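You operate a simulated robot arm through the tools that you are given. There is no shell and no other tool. Be economical: measure what you need, move in short steps, check, and stop when the job is done.

You are at the controls of a simulated robot arm. One attempt, no reset.

## Task
Take the small bowl from the top of the road side table and leave it in the red bucket on the top of the road side table.
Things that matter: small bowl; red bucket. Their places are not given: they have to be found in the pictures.

Only the result counts: the job must be done as asked and must still hold three seconds after the hand-in. Knocking over, shifting, dropping, spilling or breaking anything else fails it.

## Robot
A 6-joint arm with a two-finger parallel gripper, fixed in place. Base frame: the origin is at the foot of the arm, x ahead of it, y to its left, z up; the work surface is at about z = 780. Readings come in mm, degrees, newtons and seconds.
With the tool pointing down near the work surface it reaches from about 240 to 640 mm from the base axis. Its first joint turns from -66.0 to 66.0 degrees. Payload 2.7 kg.
Tool frame: the origin (TCP) lies between the finger pads and is the grasp point; the fingertips stand 23 mm ahead of it; z points along the fingers, y is the line along which they close. The gripper opens to 94 mm. The fingers are 38 mm wide and 10 mm thick; the gripper's body (54 by 96 mm) begins 39 mm behind the TCP.
Orientation is that of the tool frame in the base frame, as a unit quaternion [x, y, z, w]. With the fingers straight down and closing along the base's y, the tool's x points along the base's -x, its y along +y and its z along -z.

## Interface
- The arm moves only by the tool apply_moves. Its argument "rows" is a list of rows, each a list of 3 entries, a list of its own where there are three numbers: the shift along the tool's x, y, z in units of 250 mm (1.0 is 250 mm), then the turn, a rotation vector about the tool's x, y, z in units of 60 degrees (1.0 is 60 degrees), then the opening in per cent of the stroke, from 0 (shut) to 100 (fully open). In form: [[[tx, ty, tz], [rx, ry, rz], grip], ...]. A call has 1 to 10 rows; each row is the pose to reach, as a shift and turn from the pose commanded when the call began, along the tool's axes at that moment. A call with a number of a shift or a turn outside -1 to 1 is refused whole. Rows are played at 5 a second. More than 50 mm and 8.6 degrees between two rows, or a gripper value outside its range, and nothing of the call is played. Where a pose cannot be reached the arm comes as near as it can. A force on the tool above 40 N (or 10 N above the force at the start of the call, whichever is more), or a blocked arm, ends the call early, and 0.2 s more pass. The fingers move at their own pace (about 45 mm/s each) and stop on an object; they squeeze with about 33 N. The grip force told is the motor's: it shows also when the fingers shut on nothing. Time passes only in rows, and 0.2 s behind the last, so rows that repeat a pose let the fingers close. The reply holds the time, the measured pose of the TCP, the force on the tool along the base axes, the opening and the grip force, in the units named above and with some noise, and new pictures: "views" is both (left out), scene, wrist or none.
- Cameras (640 x 400 px; columns grow to the right, rows downward): "scene" is fixed at [70.7, -448.3, 1406.2]; the picture's right is [0.77, -0.64, 0.00], its down [-0.42, -0.51, -0.75] and it looks along [0.48, 0.58, -0.66] (base axes); focal length 285 px, centre (320, 200). "wrist" rides on the gripper at [-39, 0, -44] in the tool frame; the picture's right is [0.00, -1.00, 0.00], its down [0.97, 0.00, -0.24] and it looks along [0.24, 0.00, 0.97] (tool axes); focal length 218 px, centre (320, 200).
- pixel_to_xyz(camera, pixels): for up to 12 pixels [column, row] of the newest picture of that camera ("zoom" is the newest enlarged one), the place [x, y, z] in the base frame of the surface seen there, good to about 2 mm, but the place of the scene camera against the robot may be out by one fixed shift of up to 25 mm in any direction. The clock stands still meanwhile.
- inspect(camera, box): a new picture of the part [left, top, right, bottom] of that camera's present view, enlarged. The clock stands still meanwhile.
- sign_off(): hands the job in; it is judged then, once.

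Work in short steps. Measure before you move; look again where a grasp or a placing could have gone wrong, and mend it. You have 60 turns and 120 pictures in all, those below and enlarged ones among them. Open the gripper and draw the arm clear of the work before you hand the job in, unless the task says otherwise; then end with one line.

The tools are called after "Request:" as a command line: name --argument value ..., lists and objects as JSON in quotes. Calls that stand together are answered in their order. apply_moves: Moves the arm, as the interface text tells. Its arguments: {"type":"object","properties":{"rows":{"type":"array","items":{"type":"array"}},"views":{"type":"string","enum":["both","scene","wrist","none"]}},"required":["rows"]} The other tools are called the same way: pixel_to_xyz (camera, pixels) gives the place of the surface under pixels of a picture; inspect (camera, box) takes an enlarged picture of a part of a camera's view; sign_off () hands the job in.

At the start:

```text
time_s: 0.0
position: [417.4, 8.7, 1172.1]
orientation: [-0.001, 1.0, 0.0, 0.0]
contact_force: [0.3, -0.3, 0.0]
gripper_width: 94.0
grip_force: 0.0
```

scene: 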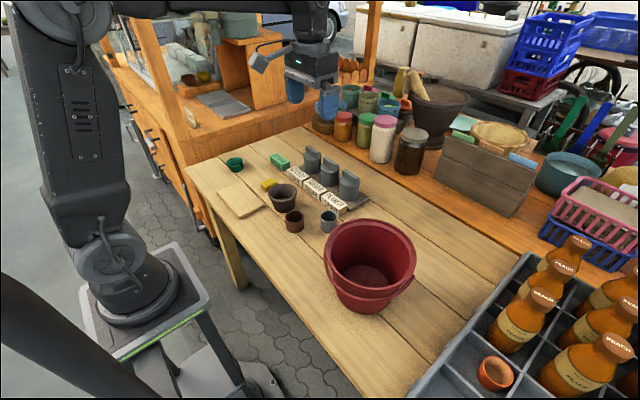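
wrist: 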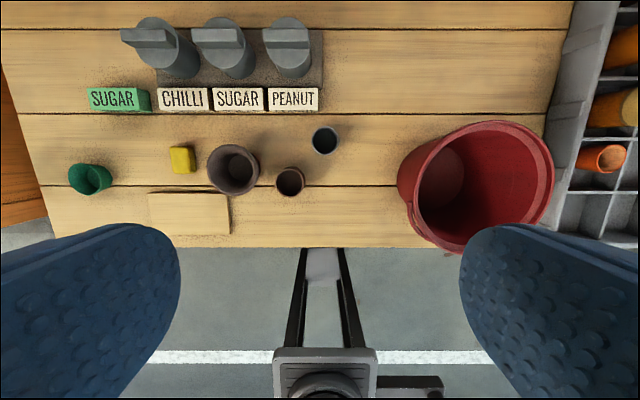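

The wrist view shows several small vessels: green (90,178), dark bowl (233,168), brown cup (290,181), grey cup (325,140), and the red bucket at (475,185). I'll enlarge both views to tell which is the small bowl.

Request:
inspect --camera "wrist" --box '[40, 80, 360, 280]'

Request:
inspect --camera "scene" --box '[210, 130, 370, 250]'

Request:
pixel_to_xyz --camera "wrist" --pixels '[[90, 180], [233, 170], [209, 168], [258, 168], [233, 147], [233, 192], [290, 182], [325, 140], [475, 185], [400, 182], [553, 182], [190, 210]]'

```text
2.00 times, centred on (200, 180) of wrist
```

zoom: 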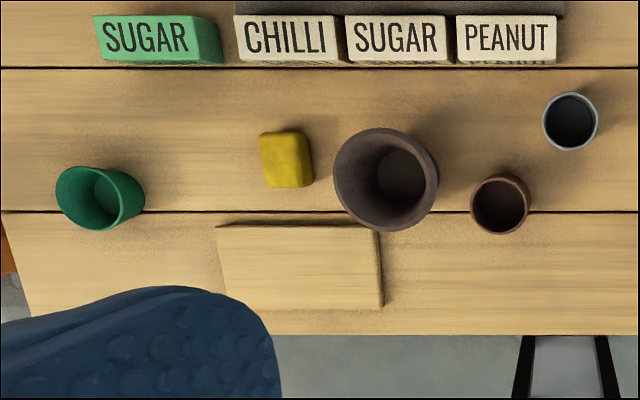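

```text
3.33 times, centred on (290, 190) of scene
```

zoom: 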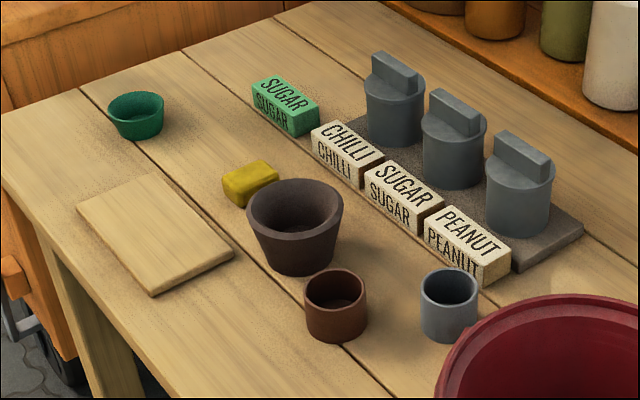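

```text
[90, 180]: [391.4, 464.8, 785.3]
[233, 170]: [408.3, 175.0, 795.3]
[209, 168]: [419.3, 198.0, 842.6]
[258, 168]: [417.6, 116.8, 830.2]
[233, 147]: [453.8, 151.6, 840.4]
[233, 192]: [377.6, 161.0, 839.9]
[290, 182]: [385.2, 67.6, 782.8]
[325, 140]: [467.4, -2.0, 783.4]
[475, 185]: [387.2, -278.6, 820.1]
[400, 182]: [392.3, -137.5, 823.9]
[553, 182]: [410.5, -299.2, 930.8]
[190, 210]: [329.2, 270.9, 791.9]
```

The green one (90,178) is the thin, flared, shallow vessel; the dark thick one looks like a mortar (same style as the large one behind), and the others are cups. I take green as the small bowl; now I measure it and the cart near it.

Request:
pixel_to_xyz --camera "scene" --pixels '[[234, 159], [227, 161], [242, 160], [234, 170], [185, 140], [165, 80], [150, 40], [225, 100], [250, 130], [375, 230], [265, 60], [200, 100]]'

Request:
pixel_to_xyz --camera "wrist" --pixels '[[69, 175], [111, 178], [90, 164], [90, 193], [82, 165], [100, 166], [470, 125], [440, 170], [485, 200], [460, 200], [404, 175], [20, 200]]'

```text
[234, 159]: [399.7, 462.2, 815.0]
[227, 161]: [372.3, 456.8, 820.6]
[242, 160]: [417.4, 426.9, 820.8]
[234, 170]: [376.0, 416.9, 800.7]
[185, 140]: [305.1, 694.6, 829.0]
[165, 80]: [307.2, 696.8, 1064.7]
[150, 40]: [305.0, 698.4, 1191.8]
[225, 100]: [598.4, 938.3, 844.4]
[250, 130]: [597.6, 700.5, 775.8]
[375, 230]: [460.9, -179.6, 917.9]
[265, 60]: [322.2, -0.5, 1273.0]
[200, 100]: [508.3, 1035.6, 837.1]
```

```text
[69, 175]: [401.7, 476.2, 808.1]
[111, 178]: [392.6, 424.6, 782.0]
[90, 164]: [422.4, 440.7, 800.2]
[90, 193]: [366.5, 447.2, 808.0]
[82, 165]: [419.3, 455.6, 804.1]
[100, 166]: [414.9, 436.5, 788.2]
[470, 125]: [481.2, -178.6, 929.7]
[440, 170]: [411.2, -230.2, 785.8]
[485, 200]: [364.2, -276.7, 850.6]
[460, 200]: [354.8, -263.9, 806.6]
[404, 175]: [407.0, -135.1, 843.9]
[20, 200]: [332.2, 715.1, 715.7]
```

The cart post is at y≈695, well clear; the green bowl is centred near (394, 447) with its rim at z≈810. I move halfway to it, coming down.

Request:
apply_moves --rows '[[[0.008, 0.15, 0.06], [0, 0, 0], 100], [[0.016, 0.3, 0.12], [0, 0, 0], 100], [[0.024, 0.45, 0.18], [0, 0, 0], 100], [[0.032, 0.6, 0.24], [0, 0, 0], 100], [[0.04, 0.74, 0.29], [0, 0, 0], 100], [[0.046, 0.876, 0.344], [0, 0, 0], 100]]' --views "none"

Request:
apply_moves --rows '[[[0.008, 0.15, 0.06], [0, 0, 0], 100], [[0.016, 0.3, 0.12], [0, 0, 0], 100], [[0.024, 0.45, 0.18], [0, 0, 0], 100], [[0.032, 0.6, 0.24], [0, 0, 0], 100], [[0.04, 0.74, 0.29], [0, 0, 0], 100], [[0.046, 0.876, 0.344], [0, 0, 0], 100], [[0.046, 0.876, 0.344], [0, 0, 0], 100]]'

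```text
time_s: 1.4
position: [406.5, 226.7, 1083.0]
orientation: [0.0, 1.0, 0.0, 0.0]
contact_force: [-0.3, 0.4, -0.6]
gripper_width: 94.1
grip_force: 0.3
```

```text
time_s: 3.0
position: [396.0, 447.0, 999.3]
orientation: [0.0, 1.0, 0.0, 0.0]
contact_force: [0.1, 0.7, -0.5]
gripper_width: 94.2
grip_force: 0.0
```

scene: 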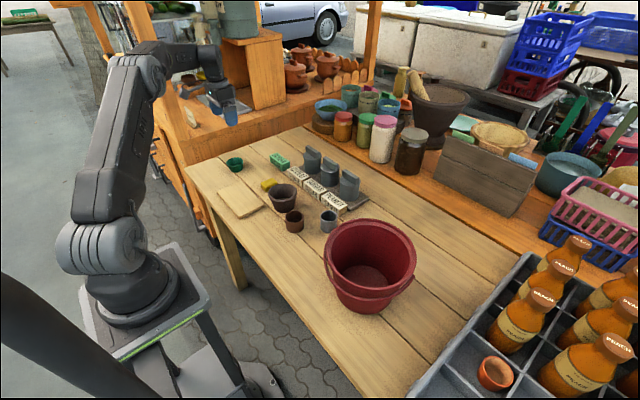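
wrist: 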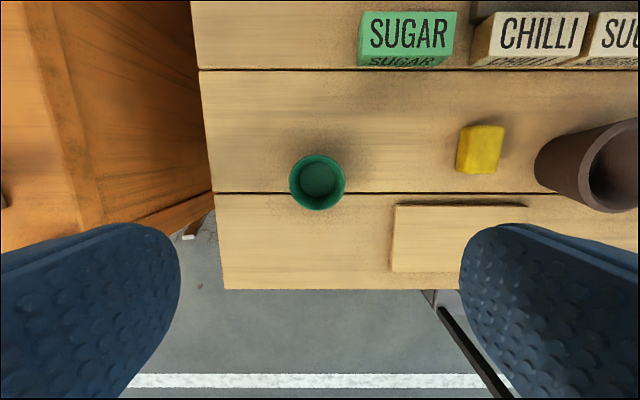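

The green bowl is at (317,182), rim from 290 to 345. I measure its rim from above.

Request:
inspect --camera "wrist" --box '[270, 150, 366, 210]'

Request:
pixel_to_xyz --camera "wrist" --pixels '[[291, 182], [344, 182], [317, 156], [317, 208], [319, 180], [398, 205], [360, 182], [280, 182], [396, 240]]'

```text
6.67 times, centred on (318, 180) of wrist
```

zoom: 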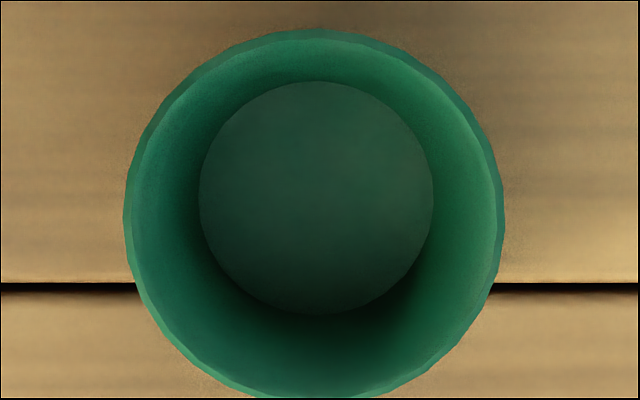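

```text
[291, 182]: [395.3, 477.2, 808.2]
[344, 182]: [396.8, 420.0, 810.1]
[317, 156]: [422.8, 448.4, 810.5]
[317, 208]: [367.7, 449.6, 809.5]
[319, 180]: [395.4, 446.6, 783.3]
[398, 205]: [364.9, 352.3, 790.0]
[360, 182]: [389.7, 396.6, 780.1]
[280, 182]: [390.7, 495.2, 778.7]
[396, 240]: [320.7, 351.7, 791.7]
```

Bowl centre (395.5, 448.6), rim Ø57 at z≈810, table 780. With TCP at z≈808 the tips are 5 mm above the table; I go down open and straight.

Request:
apply_moves --rows '[[[0.0, 0.007, 0.16], [0, 0, 0], 100], [[0.0, 0.007, 0.32], [0, 0, 0], 100], [[0.0, 0.007, 0.48], [0, 0, 0], 100], [[0.0, 0.007, 0.6], [0, 0, 0], 100], [[0.0, 0.007, 0.68], [0, 0, 0], 100], [[0.0, 0.007, 0.72], [0, 0, 0], 100], [[0.0, 0.007, 0.75], [0, 0, 0], 100], [[0.0, 0.007, 0.764], [0, 0, 0], 100], [[0.0, 0.007, 0.764], [0, 0, 0], 100]]'

```text
time_s: 5.0
position: [394.5, 448.6, 807.3]
orientation: [-0.001, 1.0, 0.0, 0.0]
contact_force: [-0.9, 0.6, -0.6]
gripper_width: 94.0
grip_force: 0.1
```

scene: 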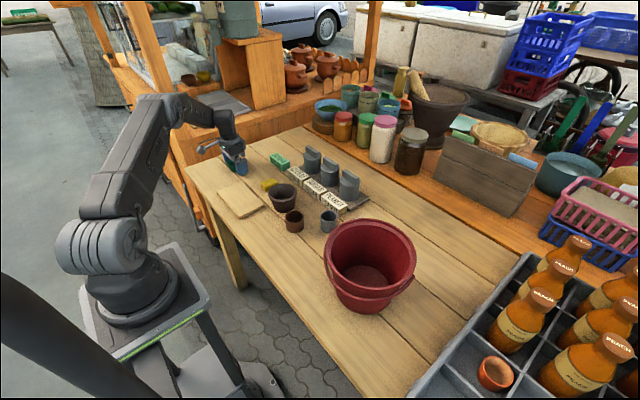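
wrist: 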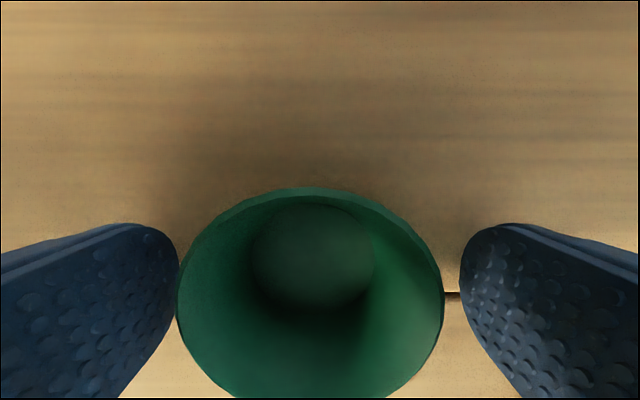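

The bowl is centred between the pads (180–445). I close the fingers in place.

Request:
apply_moves --rows '[[[0, 0, 0], [0, 0, 0], 70], [[0, 0, 0], [0, 0, 0], 50], [[0, 0, 0], [0, 0, 0], 40], [[0, 0, 0], [0, 0, 0], 40], [[0, 0, 0], [0, 0, 0], 40], [[0, 0, 0], [0, 0, 0], 40]]' --views "wrist"

```text
time_s: 6.4
position: [394.7, 447.8, 810.0]
orientation: [-0.001, 1.0, 0.0, -0.001]
contact_force: [0.0, 0.4, 0.1]
gripper_width: 58.4
grip_force: 32.6
```

wrist: 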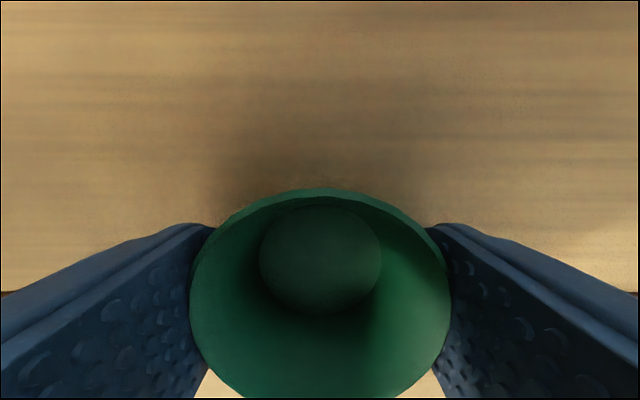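

The fingers hold at 58.4 mm with 33 N. I lift slowly and look.

Request:
apply_moves --rows '[[[0, 0, -0.02], [0, 0, 0], 40], [[0, 0, -0.08], [0, 0, 0], 40], [[0, 0, -0.2], [0, 0, 0], 40], [[0, 0, -0.36], [0, 0, 0], 40], [[0, 0, -0.54], [0, 0, 0], 40], [[0, 0, -0.72], [0, 0, 0], 40], [[0, 0, -0.9], [0, 0, 0], 40], [[0, 0, -1.0], [0, 0, 0], 40]]'

```text
time_s: 8.2
position: [392.0, 447.6, 1059.6]
orientation: [-0.001, 1.0, 0.0, 0.0]
contact_force: [0.2, -0.9, -0.9]
gripper_width: 57.9
grip_force: 32.6
```

scene: 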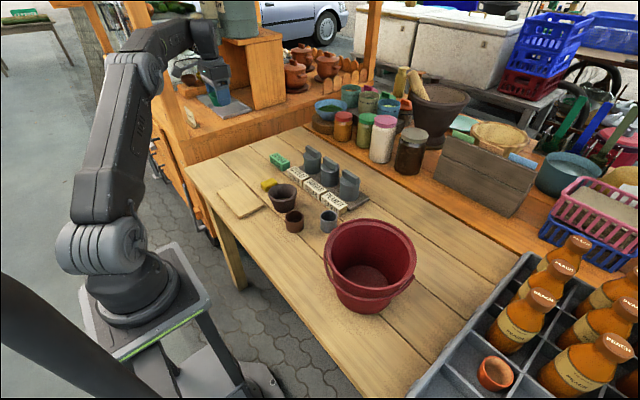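
wrist: 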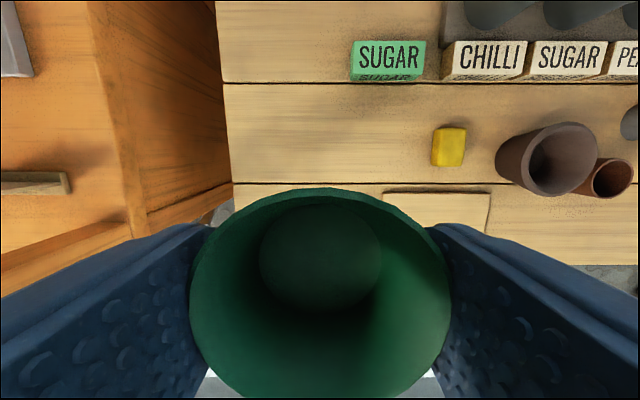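

The bowl is held firmly at z≈1060, over the 930 bucket rim. I carry it across towards y≈0 in two calls, then measure the bucket.

Request:
apply_moves --rows '[[[0, -0.1, 0], [0, 0, 0], 40], [[0, -0.26, 0], [0, 0, 0], 40], [[0, -0.42, 0], [0, 0, 0], 40], [[0, -0.58, 0], [0, 0, 0], 40], [[0, -0.74, 0], [0, 0, 0], 40], [[0, -0.9, 0], [0, 0, 0], 40]]' --views "none"

Request:
apply_moves --rows '[[[0, -0.16, 0], [0, 0, 0], 40], [[0, -0.32, 0], [0, 0, 0], 40], [[0, -0.48, 0], [0, 0, 0], 40], [[0, -0.64, 0], [0, 0, 0], 40], [[0, -0.8, 0], [0, 0, 0], 40], [[0, -0.9, 0], [0, 0, 0], 40], [[0, -0.9, 0], [0, 0, 0], 40]]'

```text
time_s: 9.6
position: [395.2, 224.1, 1062.5]
orientation: [-0.001, 1.0, 0.0, 0.001]
contact_force: [-0.5, -0.1, -0.6]
gripper_width: 57.5
grip_force: 32.8
```

```text
time_s: 11.2
position: [392.8, -2.1, 1061.0]
orientation: [-0.001, 1.0, 0.0, 0.0]
contact_force: [0.0, 0.1, -1.2]
gripper_width: 57.6
grip_force: 33.0
```

scene: 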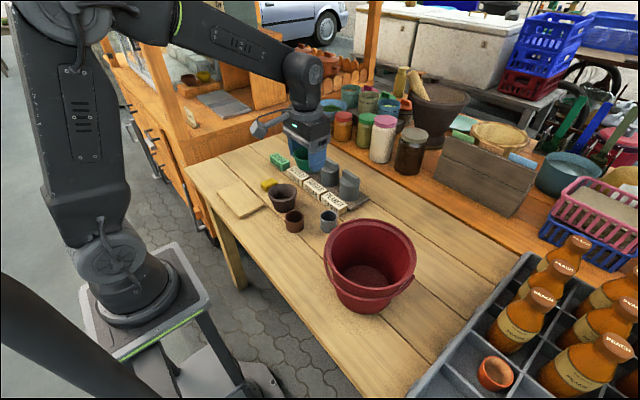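
wrist: 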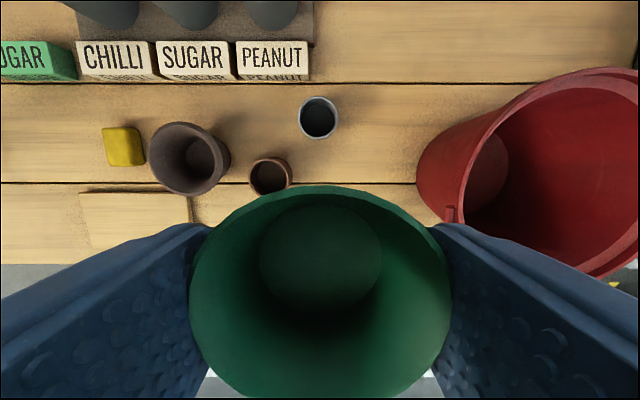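

The bucket is at the right of the wrist view (540,170). I sample its rim and floor in both views.

Request:
pixel_to_xyz --camera "wrist" --pixels '[[600, 72], [540, 85], [490, 128], [463, 175], [452, 212], [490, 170], [480, 200], [500, 150], [530, 230], [590, 272], [620, 150], [620, 266]]'

Request:
pixel_to_xyz --camera "scene" --pixels '[[326, 250], [415, 257], [372, 220], [345, 224], [400, 232], [370, 277], [343, 278], [345, 297], [399, 291], [362, 300]]'

Request:
inspect --camera "scene" --box '[306, 205, 434, 325]'

```text
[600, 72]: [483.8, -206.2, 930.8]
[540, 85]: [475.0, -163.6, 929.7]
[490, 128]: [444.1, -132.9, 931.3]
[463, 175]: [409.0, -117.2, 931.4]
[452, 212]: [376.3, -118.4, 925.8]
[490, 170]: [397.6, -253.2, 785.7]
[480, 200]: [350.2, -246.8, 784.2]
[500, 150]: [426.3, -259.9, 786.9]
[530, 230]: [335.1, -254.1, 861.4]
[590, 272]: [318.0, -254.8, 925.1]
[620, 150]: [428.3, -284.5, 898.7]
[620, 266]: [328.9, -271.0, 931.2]
```

```text
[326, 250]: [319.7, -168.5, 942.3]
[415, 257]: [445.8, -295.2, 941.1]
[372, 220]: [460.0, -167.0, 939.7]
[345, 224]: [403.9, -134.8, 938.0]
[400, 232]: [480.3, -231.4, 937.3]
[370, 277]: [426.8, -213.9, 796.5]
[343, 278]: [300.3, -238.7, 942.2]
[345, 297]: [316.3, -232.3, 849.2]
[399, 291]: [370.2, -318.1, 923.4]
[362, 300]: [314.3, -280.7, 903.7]
```

```text
3.33 times, centred on (370, 265) of scene
```

zoom: 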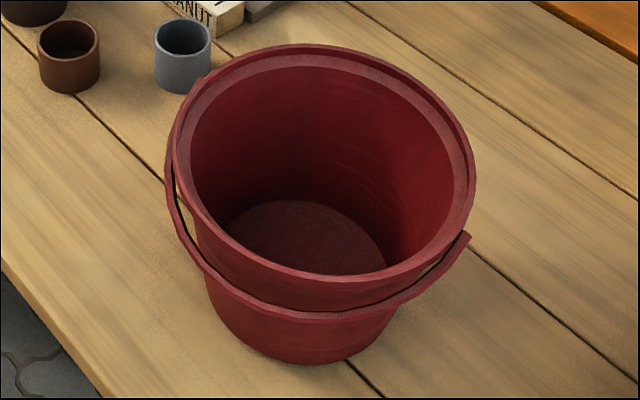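

Rim circle fits centre (392, −207), outer radius ≈92, rim z≈930, floor z≈786. Before lowering, I check the protrusion on the wrist at scene (265,127) against the rim.

Request:
inspect --camera "scene" --box '[240, 80, 350, 180]'

Request:
pixel_to_xyz --camera "scene" --pixels '[[254, 125], [258, 135], [265, 128], [275, 122], [285, 125], [285, 133], [305, 148], [327, 130], [300, 100], [305, 165], [315, 140]]'

```text
4.00 times, centred on (295, 130) of scene
```

zoom: 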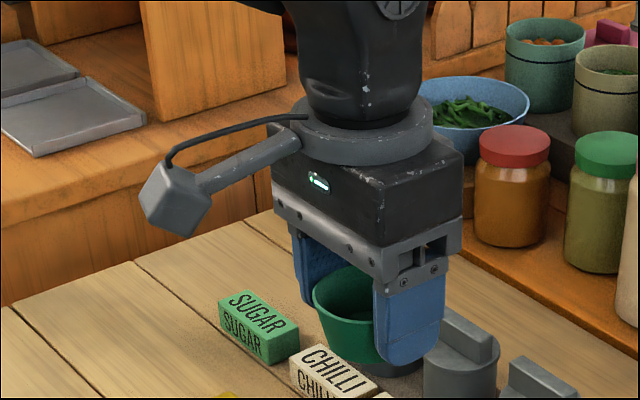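

```text
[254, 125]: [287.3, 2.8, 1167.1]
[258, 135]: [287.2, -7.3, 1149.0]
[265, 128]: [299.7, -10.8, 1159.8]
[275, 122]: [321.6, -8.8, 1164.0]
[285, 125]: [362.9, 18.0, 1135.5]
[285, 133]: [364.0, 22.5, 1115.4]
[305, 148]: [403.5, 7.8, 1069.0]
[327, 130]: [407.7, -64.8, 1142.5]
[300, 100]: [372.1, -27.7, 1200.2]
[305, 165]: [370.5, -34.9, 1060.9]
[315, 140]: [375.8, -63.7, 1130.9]
```

The box on the wrist hangs about 70 mm above the TCP and about 85–115 mm out on the −x side, so a straight full lowering would hit the rim. I'll centre over the bucket, then tilt 20° so that the box rises, and check.

Request:
apply_moves --rows '[[[0, -0.14, 0], [0, 0, 0], 40], [[0, -0.3, 0], [0, 0, 0], 40], [[0, -0.46, 0], [0, 0, 0], 40], [[0.01, -0.62, 0], [0, 0, 0], 40], [[0.02, -0.76, 0], [0, 0, 0], 40], [[0.03, -0.82, 0], [0, 0, 0], 40], [[0.03, -0.82, 0], [0, 0.11, 0], 40], [[0.03, -0.82, 0], [0, 0.22, 0], 40], [[0.03, -0.82, 0], [0, 0.333, 0], 40], [[0.03, -0.82, 0], [0, 0.333, 0], 40]]'

```text
time_s: 13.4
position: [387.3, -205.7, 1059.1]
orientation: [-0.001, 0.985, -0.001, -0.174]
contact_force: [-0.5, 0.1, -0.5]
gripper_width: 57.4
grip_force: 32.7
```

scene: 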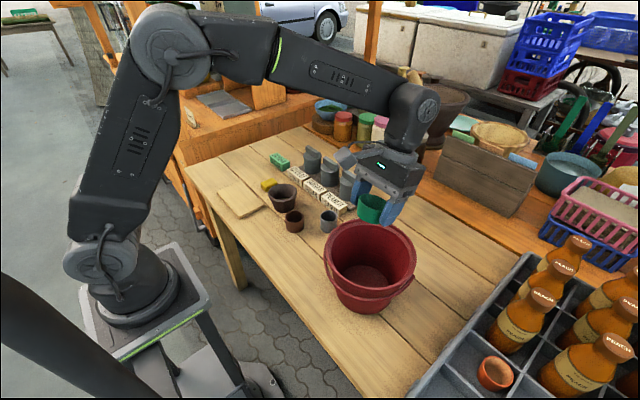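
wrist: 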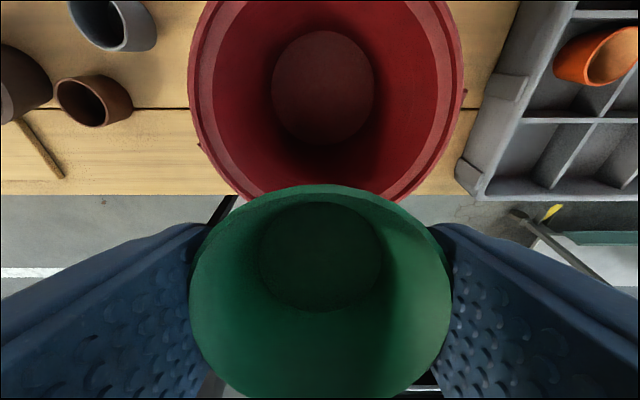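

The tilt went the right way and the bucket is centred left-right under the bowl (rim 188–463). I check the bucket centre and the height of the box and gripper body.

Request:
pixel_to_xyz --camera "wrist" --pixels '[[192, 80], [461, 80], [215, 155], [440, 150], [322, 85], [272, 85], [374, 85], [322, 32], [322, 140]]'

Request:
inspect --camera "scene" --box '[320, 120, 448, 240]'

Request:
pixel_to_xyz --camera "scene" --pixels '[[342, 155], [344, 163], [350, 165], [355, 158], [415, 190], [420, 165], [400, 195]]'

```text
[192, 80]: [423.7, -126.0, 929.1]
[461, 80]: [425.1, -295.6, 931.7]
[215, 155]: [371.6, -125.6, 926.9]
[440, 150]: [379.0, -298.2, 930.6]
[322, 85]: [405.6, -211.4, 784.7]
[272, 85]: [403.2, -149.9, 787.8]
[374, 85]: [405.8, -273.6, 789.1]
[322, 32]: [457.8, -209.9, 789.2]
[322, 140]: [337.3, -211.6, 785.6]
```

```text
3.33 times, centred on (384, 180) of scene
```

zoom: 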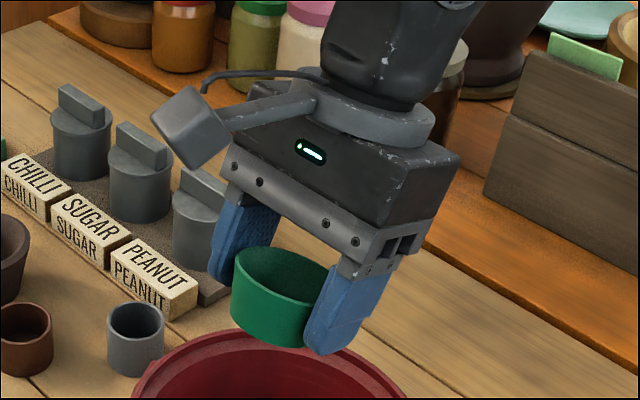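

```text
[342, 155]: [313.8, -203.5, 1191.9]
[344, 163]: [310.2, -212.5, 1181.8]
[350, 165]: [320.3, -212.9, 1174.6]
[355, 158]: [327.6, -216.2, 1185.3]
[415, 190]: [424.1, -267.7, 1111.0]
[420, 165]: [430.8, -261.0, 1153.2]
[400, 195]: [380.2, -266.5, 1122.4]
```

Bucket centre refined to (397, −211), floor radius ≈62; the box bottom is now ≈97 mm above the TCP. I lower to TCP z≈848, so the box stays above the 930 rim.

Request:
apply_moves --rows '[[[-0.03, -0.02, 0.08], [0, 0, 0], 40], [[-0.08, -0.02, 0.21], [0, 0, 0], 40], [[-0.13, -0.02, 0.342], [0, 0, 0], 40], [[-0.18, -0.02, 0.473], [0, 0, 0], 40], [[-0.225, -0.02, 0.592], [0, 0, 0], 40], [[-0.255, -0.02, 0.671], [0, 0, 0], 40], [[-0.28, -0.02, 0.736], [0, 0, 0], 40], [[-0.3, -0.02, 0.789], [0, 0, 0], 40], [[-0.3, -0.02, 0.789], [0, 0, 0], 40]]'

```text
time_s: 15.4
position: [389.1, -212.7, 847.1]
orientation: [0.001, 0.985, 0.001, -0.174]
contact_force: [-0.4, 0.9, -0.1]
gripper_width: 57.1
grip_force: 33.2
```

scene: 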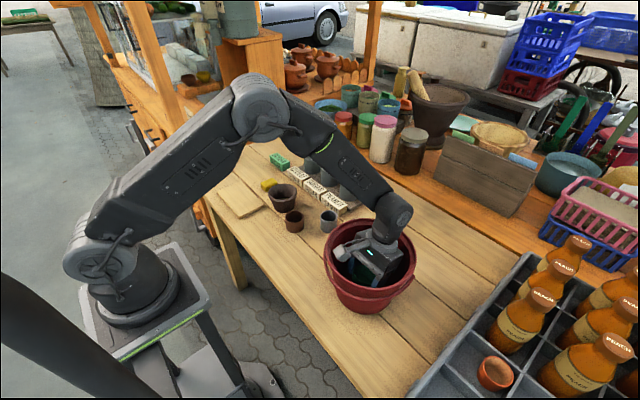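
wrist: 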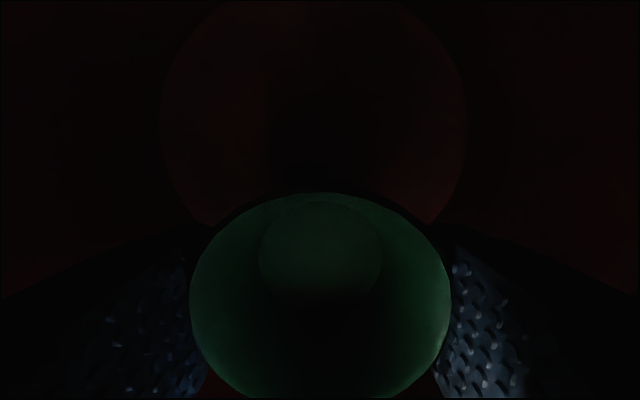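

No contact force; the gripper is inside the bucket. I check the clearance of the box to the rim before deciding if it can go lower.

Request:
inspect --camera "scene" --box '[310, 200, 430, 320]'

Request:
pixel_to_xyz --camera "scene" --pixels '[[339, 254], [341, 260], [346, 258], [392, 280], [400, 265], [326, 250], [343, 278]]'

```text
3.33 times, centred on (370, 260) of scene
```

zoom: 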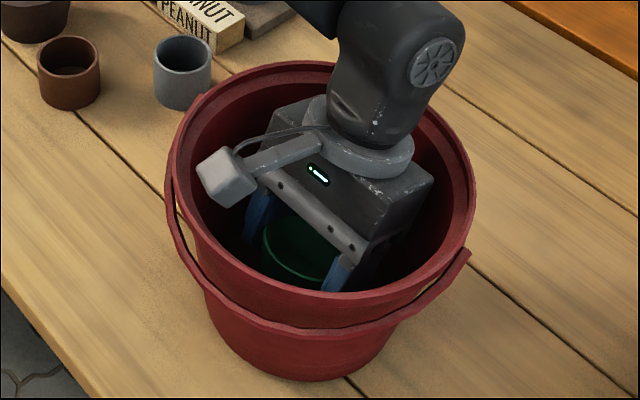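

```text
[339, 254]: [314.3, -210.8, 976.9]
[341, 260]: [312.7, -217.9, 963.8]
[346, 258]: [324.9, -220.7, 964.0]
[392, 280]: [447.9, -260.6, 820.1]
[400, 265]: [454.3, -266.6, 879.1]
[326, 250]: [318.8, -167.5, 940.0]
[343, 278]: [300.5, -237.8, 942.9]
```

The box is ~15 mm above the rim, so I lower another 8 mm and open to 75 %, letting the bowl settle on the bucket floor.

Request:
apply_moves --rows '[[[-0.005, 0, 0.015], [0, 0, 0], 40], [[-0.011, 0, 0.03], [0, 0, 0], 40], [[-0.011, 0, 0.03], [0, 0, 0], 40], [[-0.011, 0, 0.03], [0, 0, 0], 75], [[-0.011, 0, 0.03], [0, 0, 0], 75], [[-0.011, 0, 0.03], [0, 0, 0], 75], [[-0.011, 0, 0.03], [0, 0, 0], 75], [[-0.011, 0, 0.03], [0, 0, 0], 75]]'

```text
time_s: 17.2
position: [388.4, -211.7, 840.4]
orientation: [-0.001, 0.985, -0.001, -0.174]
contact_force: [0.2, 0.7, -0.6]
gripper_width: 70.7
grip_force: 0.1
```

scene: 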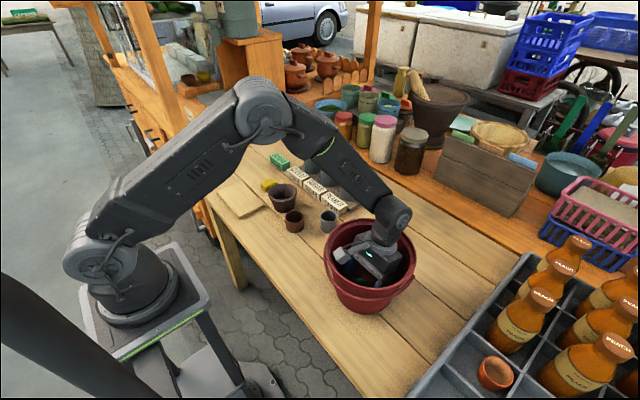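
wrist: 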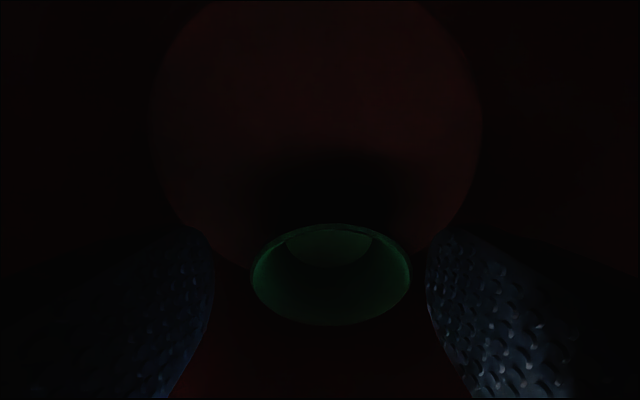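

The bowl sits free on the bucket floor. I withdraw straight up in the base frame.

Request:
apply_moves --rows '[[[0.029, 0, -0.08], [0, 0, 0], 75], [[0.075, 0, -0.206], [0, 0, 0], 75], [[0.13, 0, -0.357], [0, 0, 0], 75], [[0.19, 0, -0.522], [0, 0, 0], 75], [[0.25, 0, -0.687], [0, 0, 0], 75], [[0.3, 0, -0.824], [0, 0, 0], 75], [[0.3, 0, -0.824], [0, 0, 0], 75]]'

```text
time_s: 18.8
position: [389.1, -211.3, 1059.1]
orientation: [-0.001, 0.985, -0.001, -0.172]
contact_force: [0.1, 0.5, 0.0]
gripper_width: 70.6
grip_force: 0.0
```

scene: 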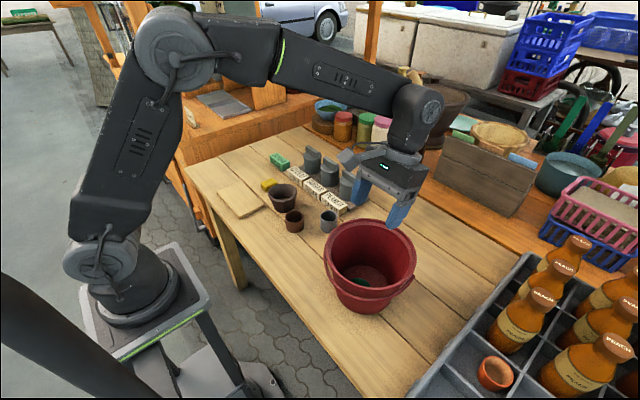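
wrist: 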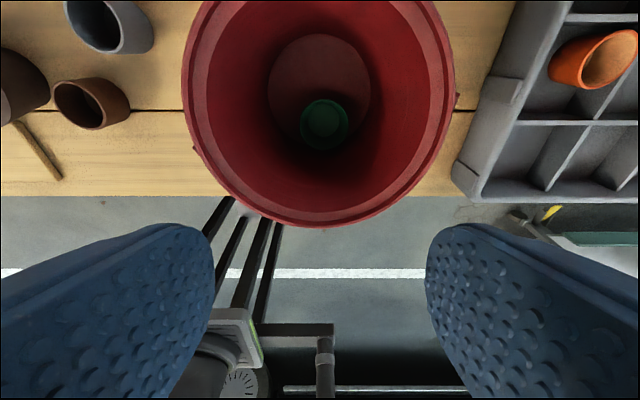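

The bowl stands upright in the bucket at wrist (324,122), and nothing else has moved. I open fully and draw the arm clear to the side.

Request:
apply_moves --rows '[[[0.04, 0.1, -0.1], [0, 0, 0], 100], [[0.06, 0.26, -0.16], [0, 0, 0], 100], [[0.06, 0.42, -0.16], [0, 0, 0], 100], [[0.06, 0.58, -0.16], [0, 0, 0], 100], [[0.06, 0.72, -0.16], [0, 0, 0], 100], [[0.06, 0.72, -0.16], [0, 0, 0], 100]]' --views "scene"

```text
time_s: 20.2
position: [388.6, -29.9, 1100.2]
orientation: [0.0, 0.985, 0.0, -0.173]
contact_force: [-0.2, 0.0, 0.4]
gripper_width: 94.0
grip_force: 0.0
```

scene: 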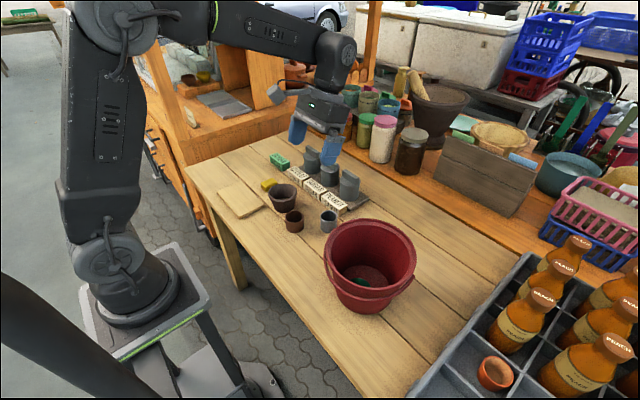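

The bowl is in the bucket, the arm is clear and the gripper is open, so I hand in.

Request:
sign_off

```text
The job is handed in.
```

The small green bowl is standing upright on the floor of the red bucket, nothing else was moved, and the job is handed in; I took the green vessel to be the "small bowl" because the others looked like a mortar and two cups.
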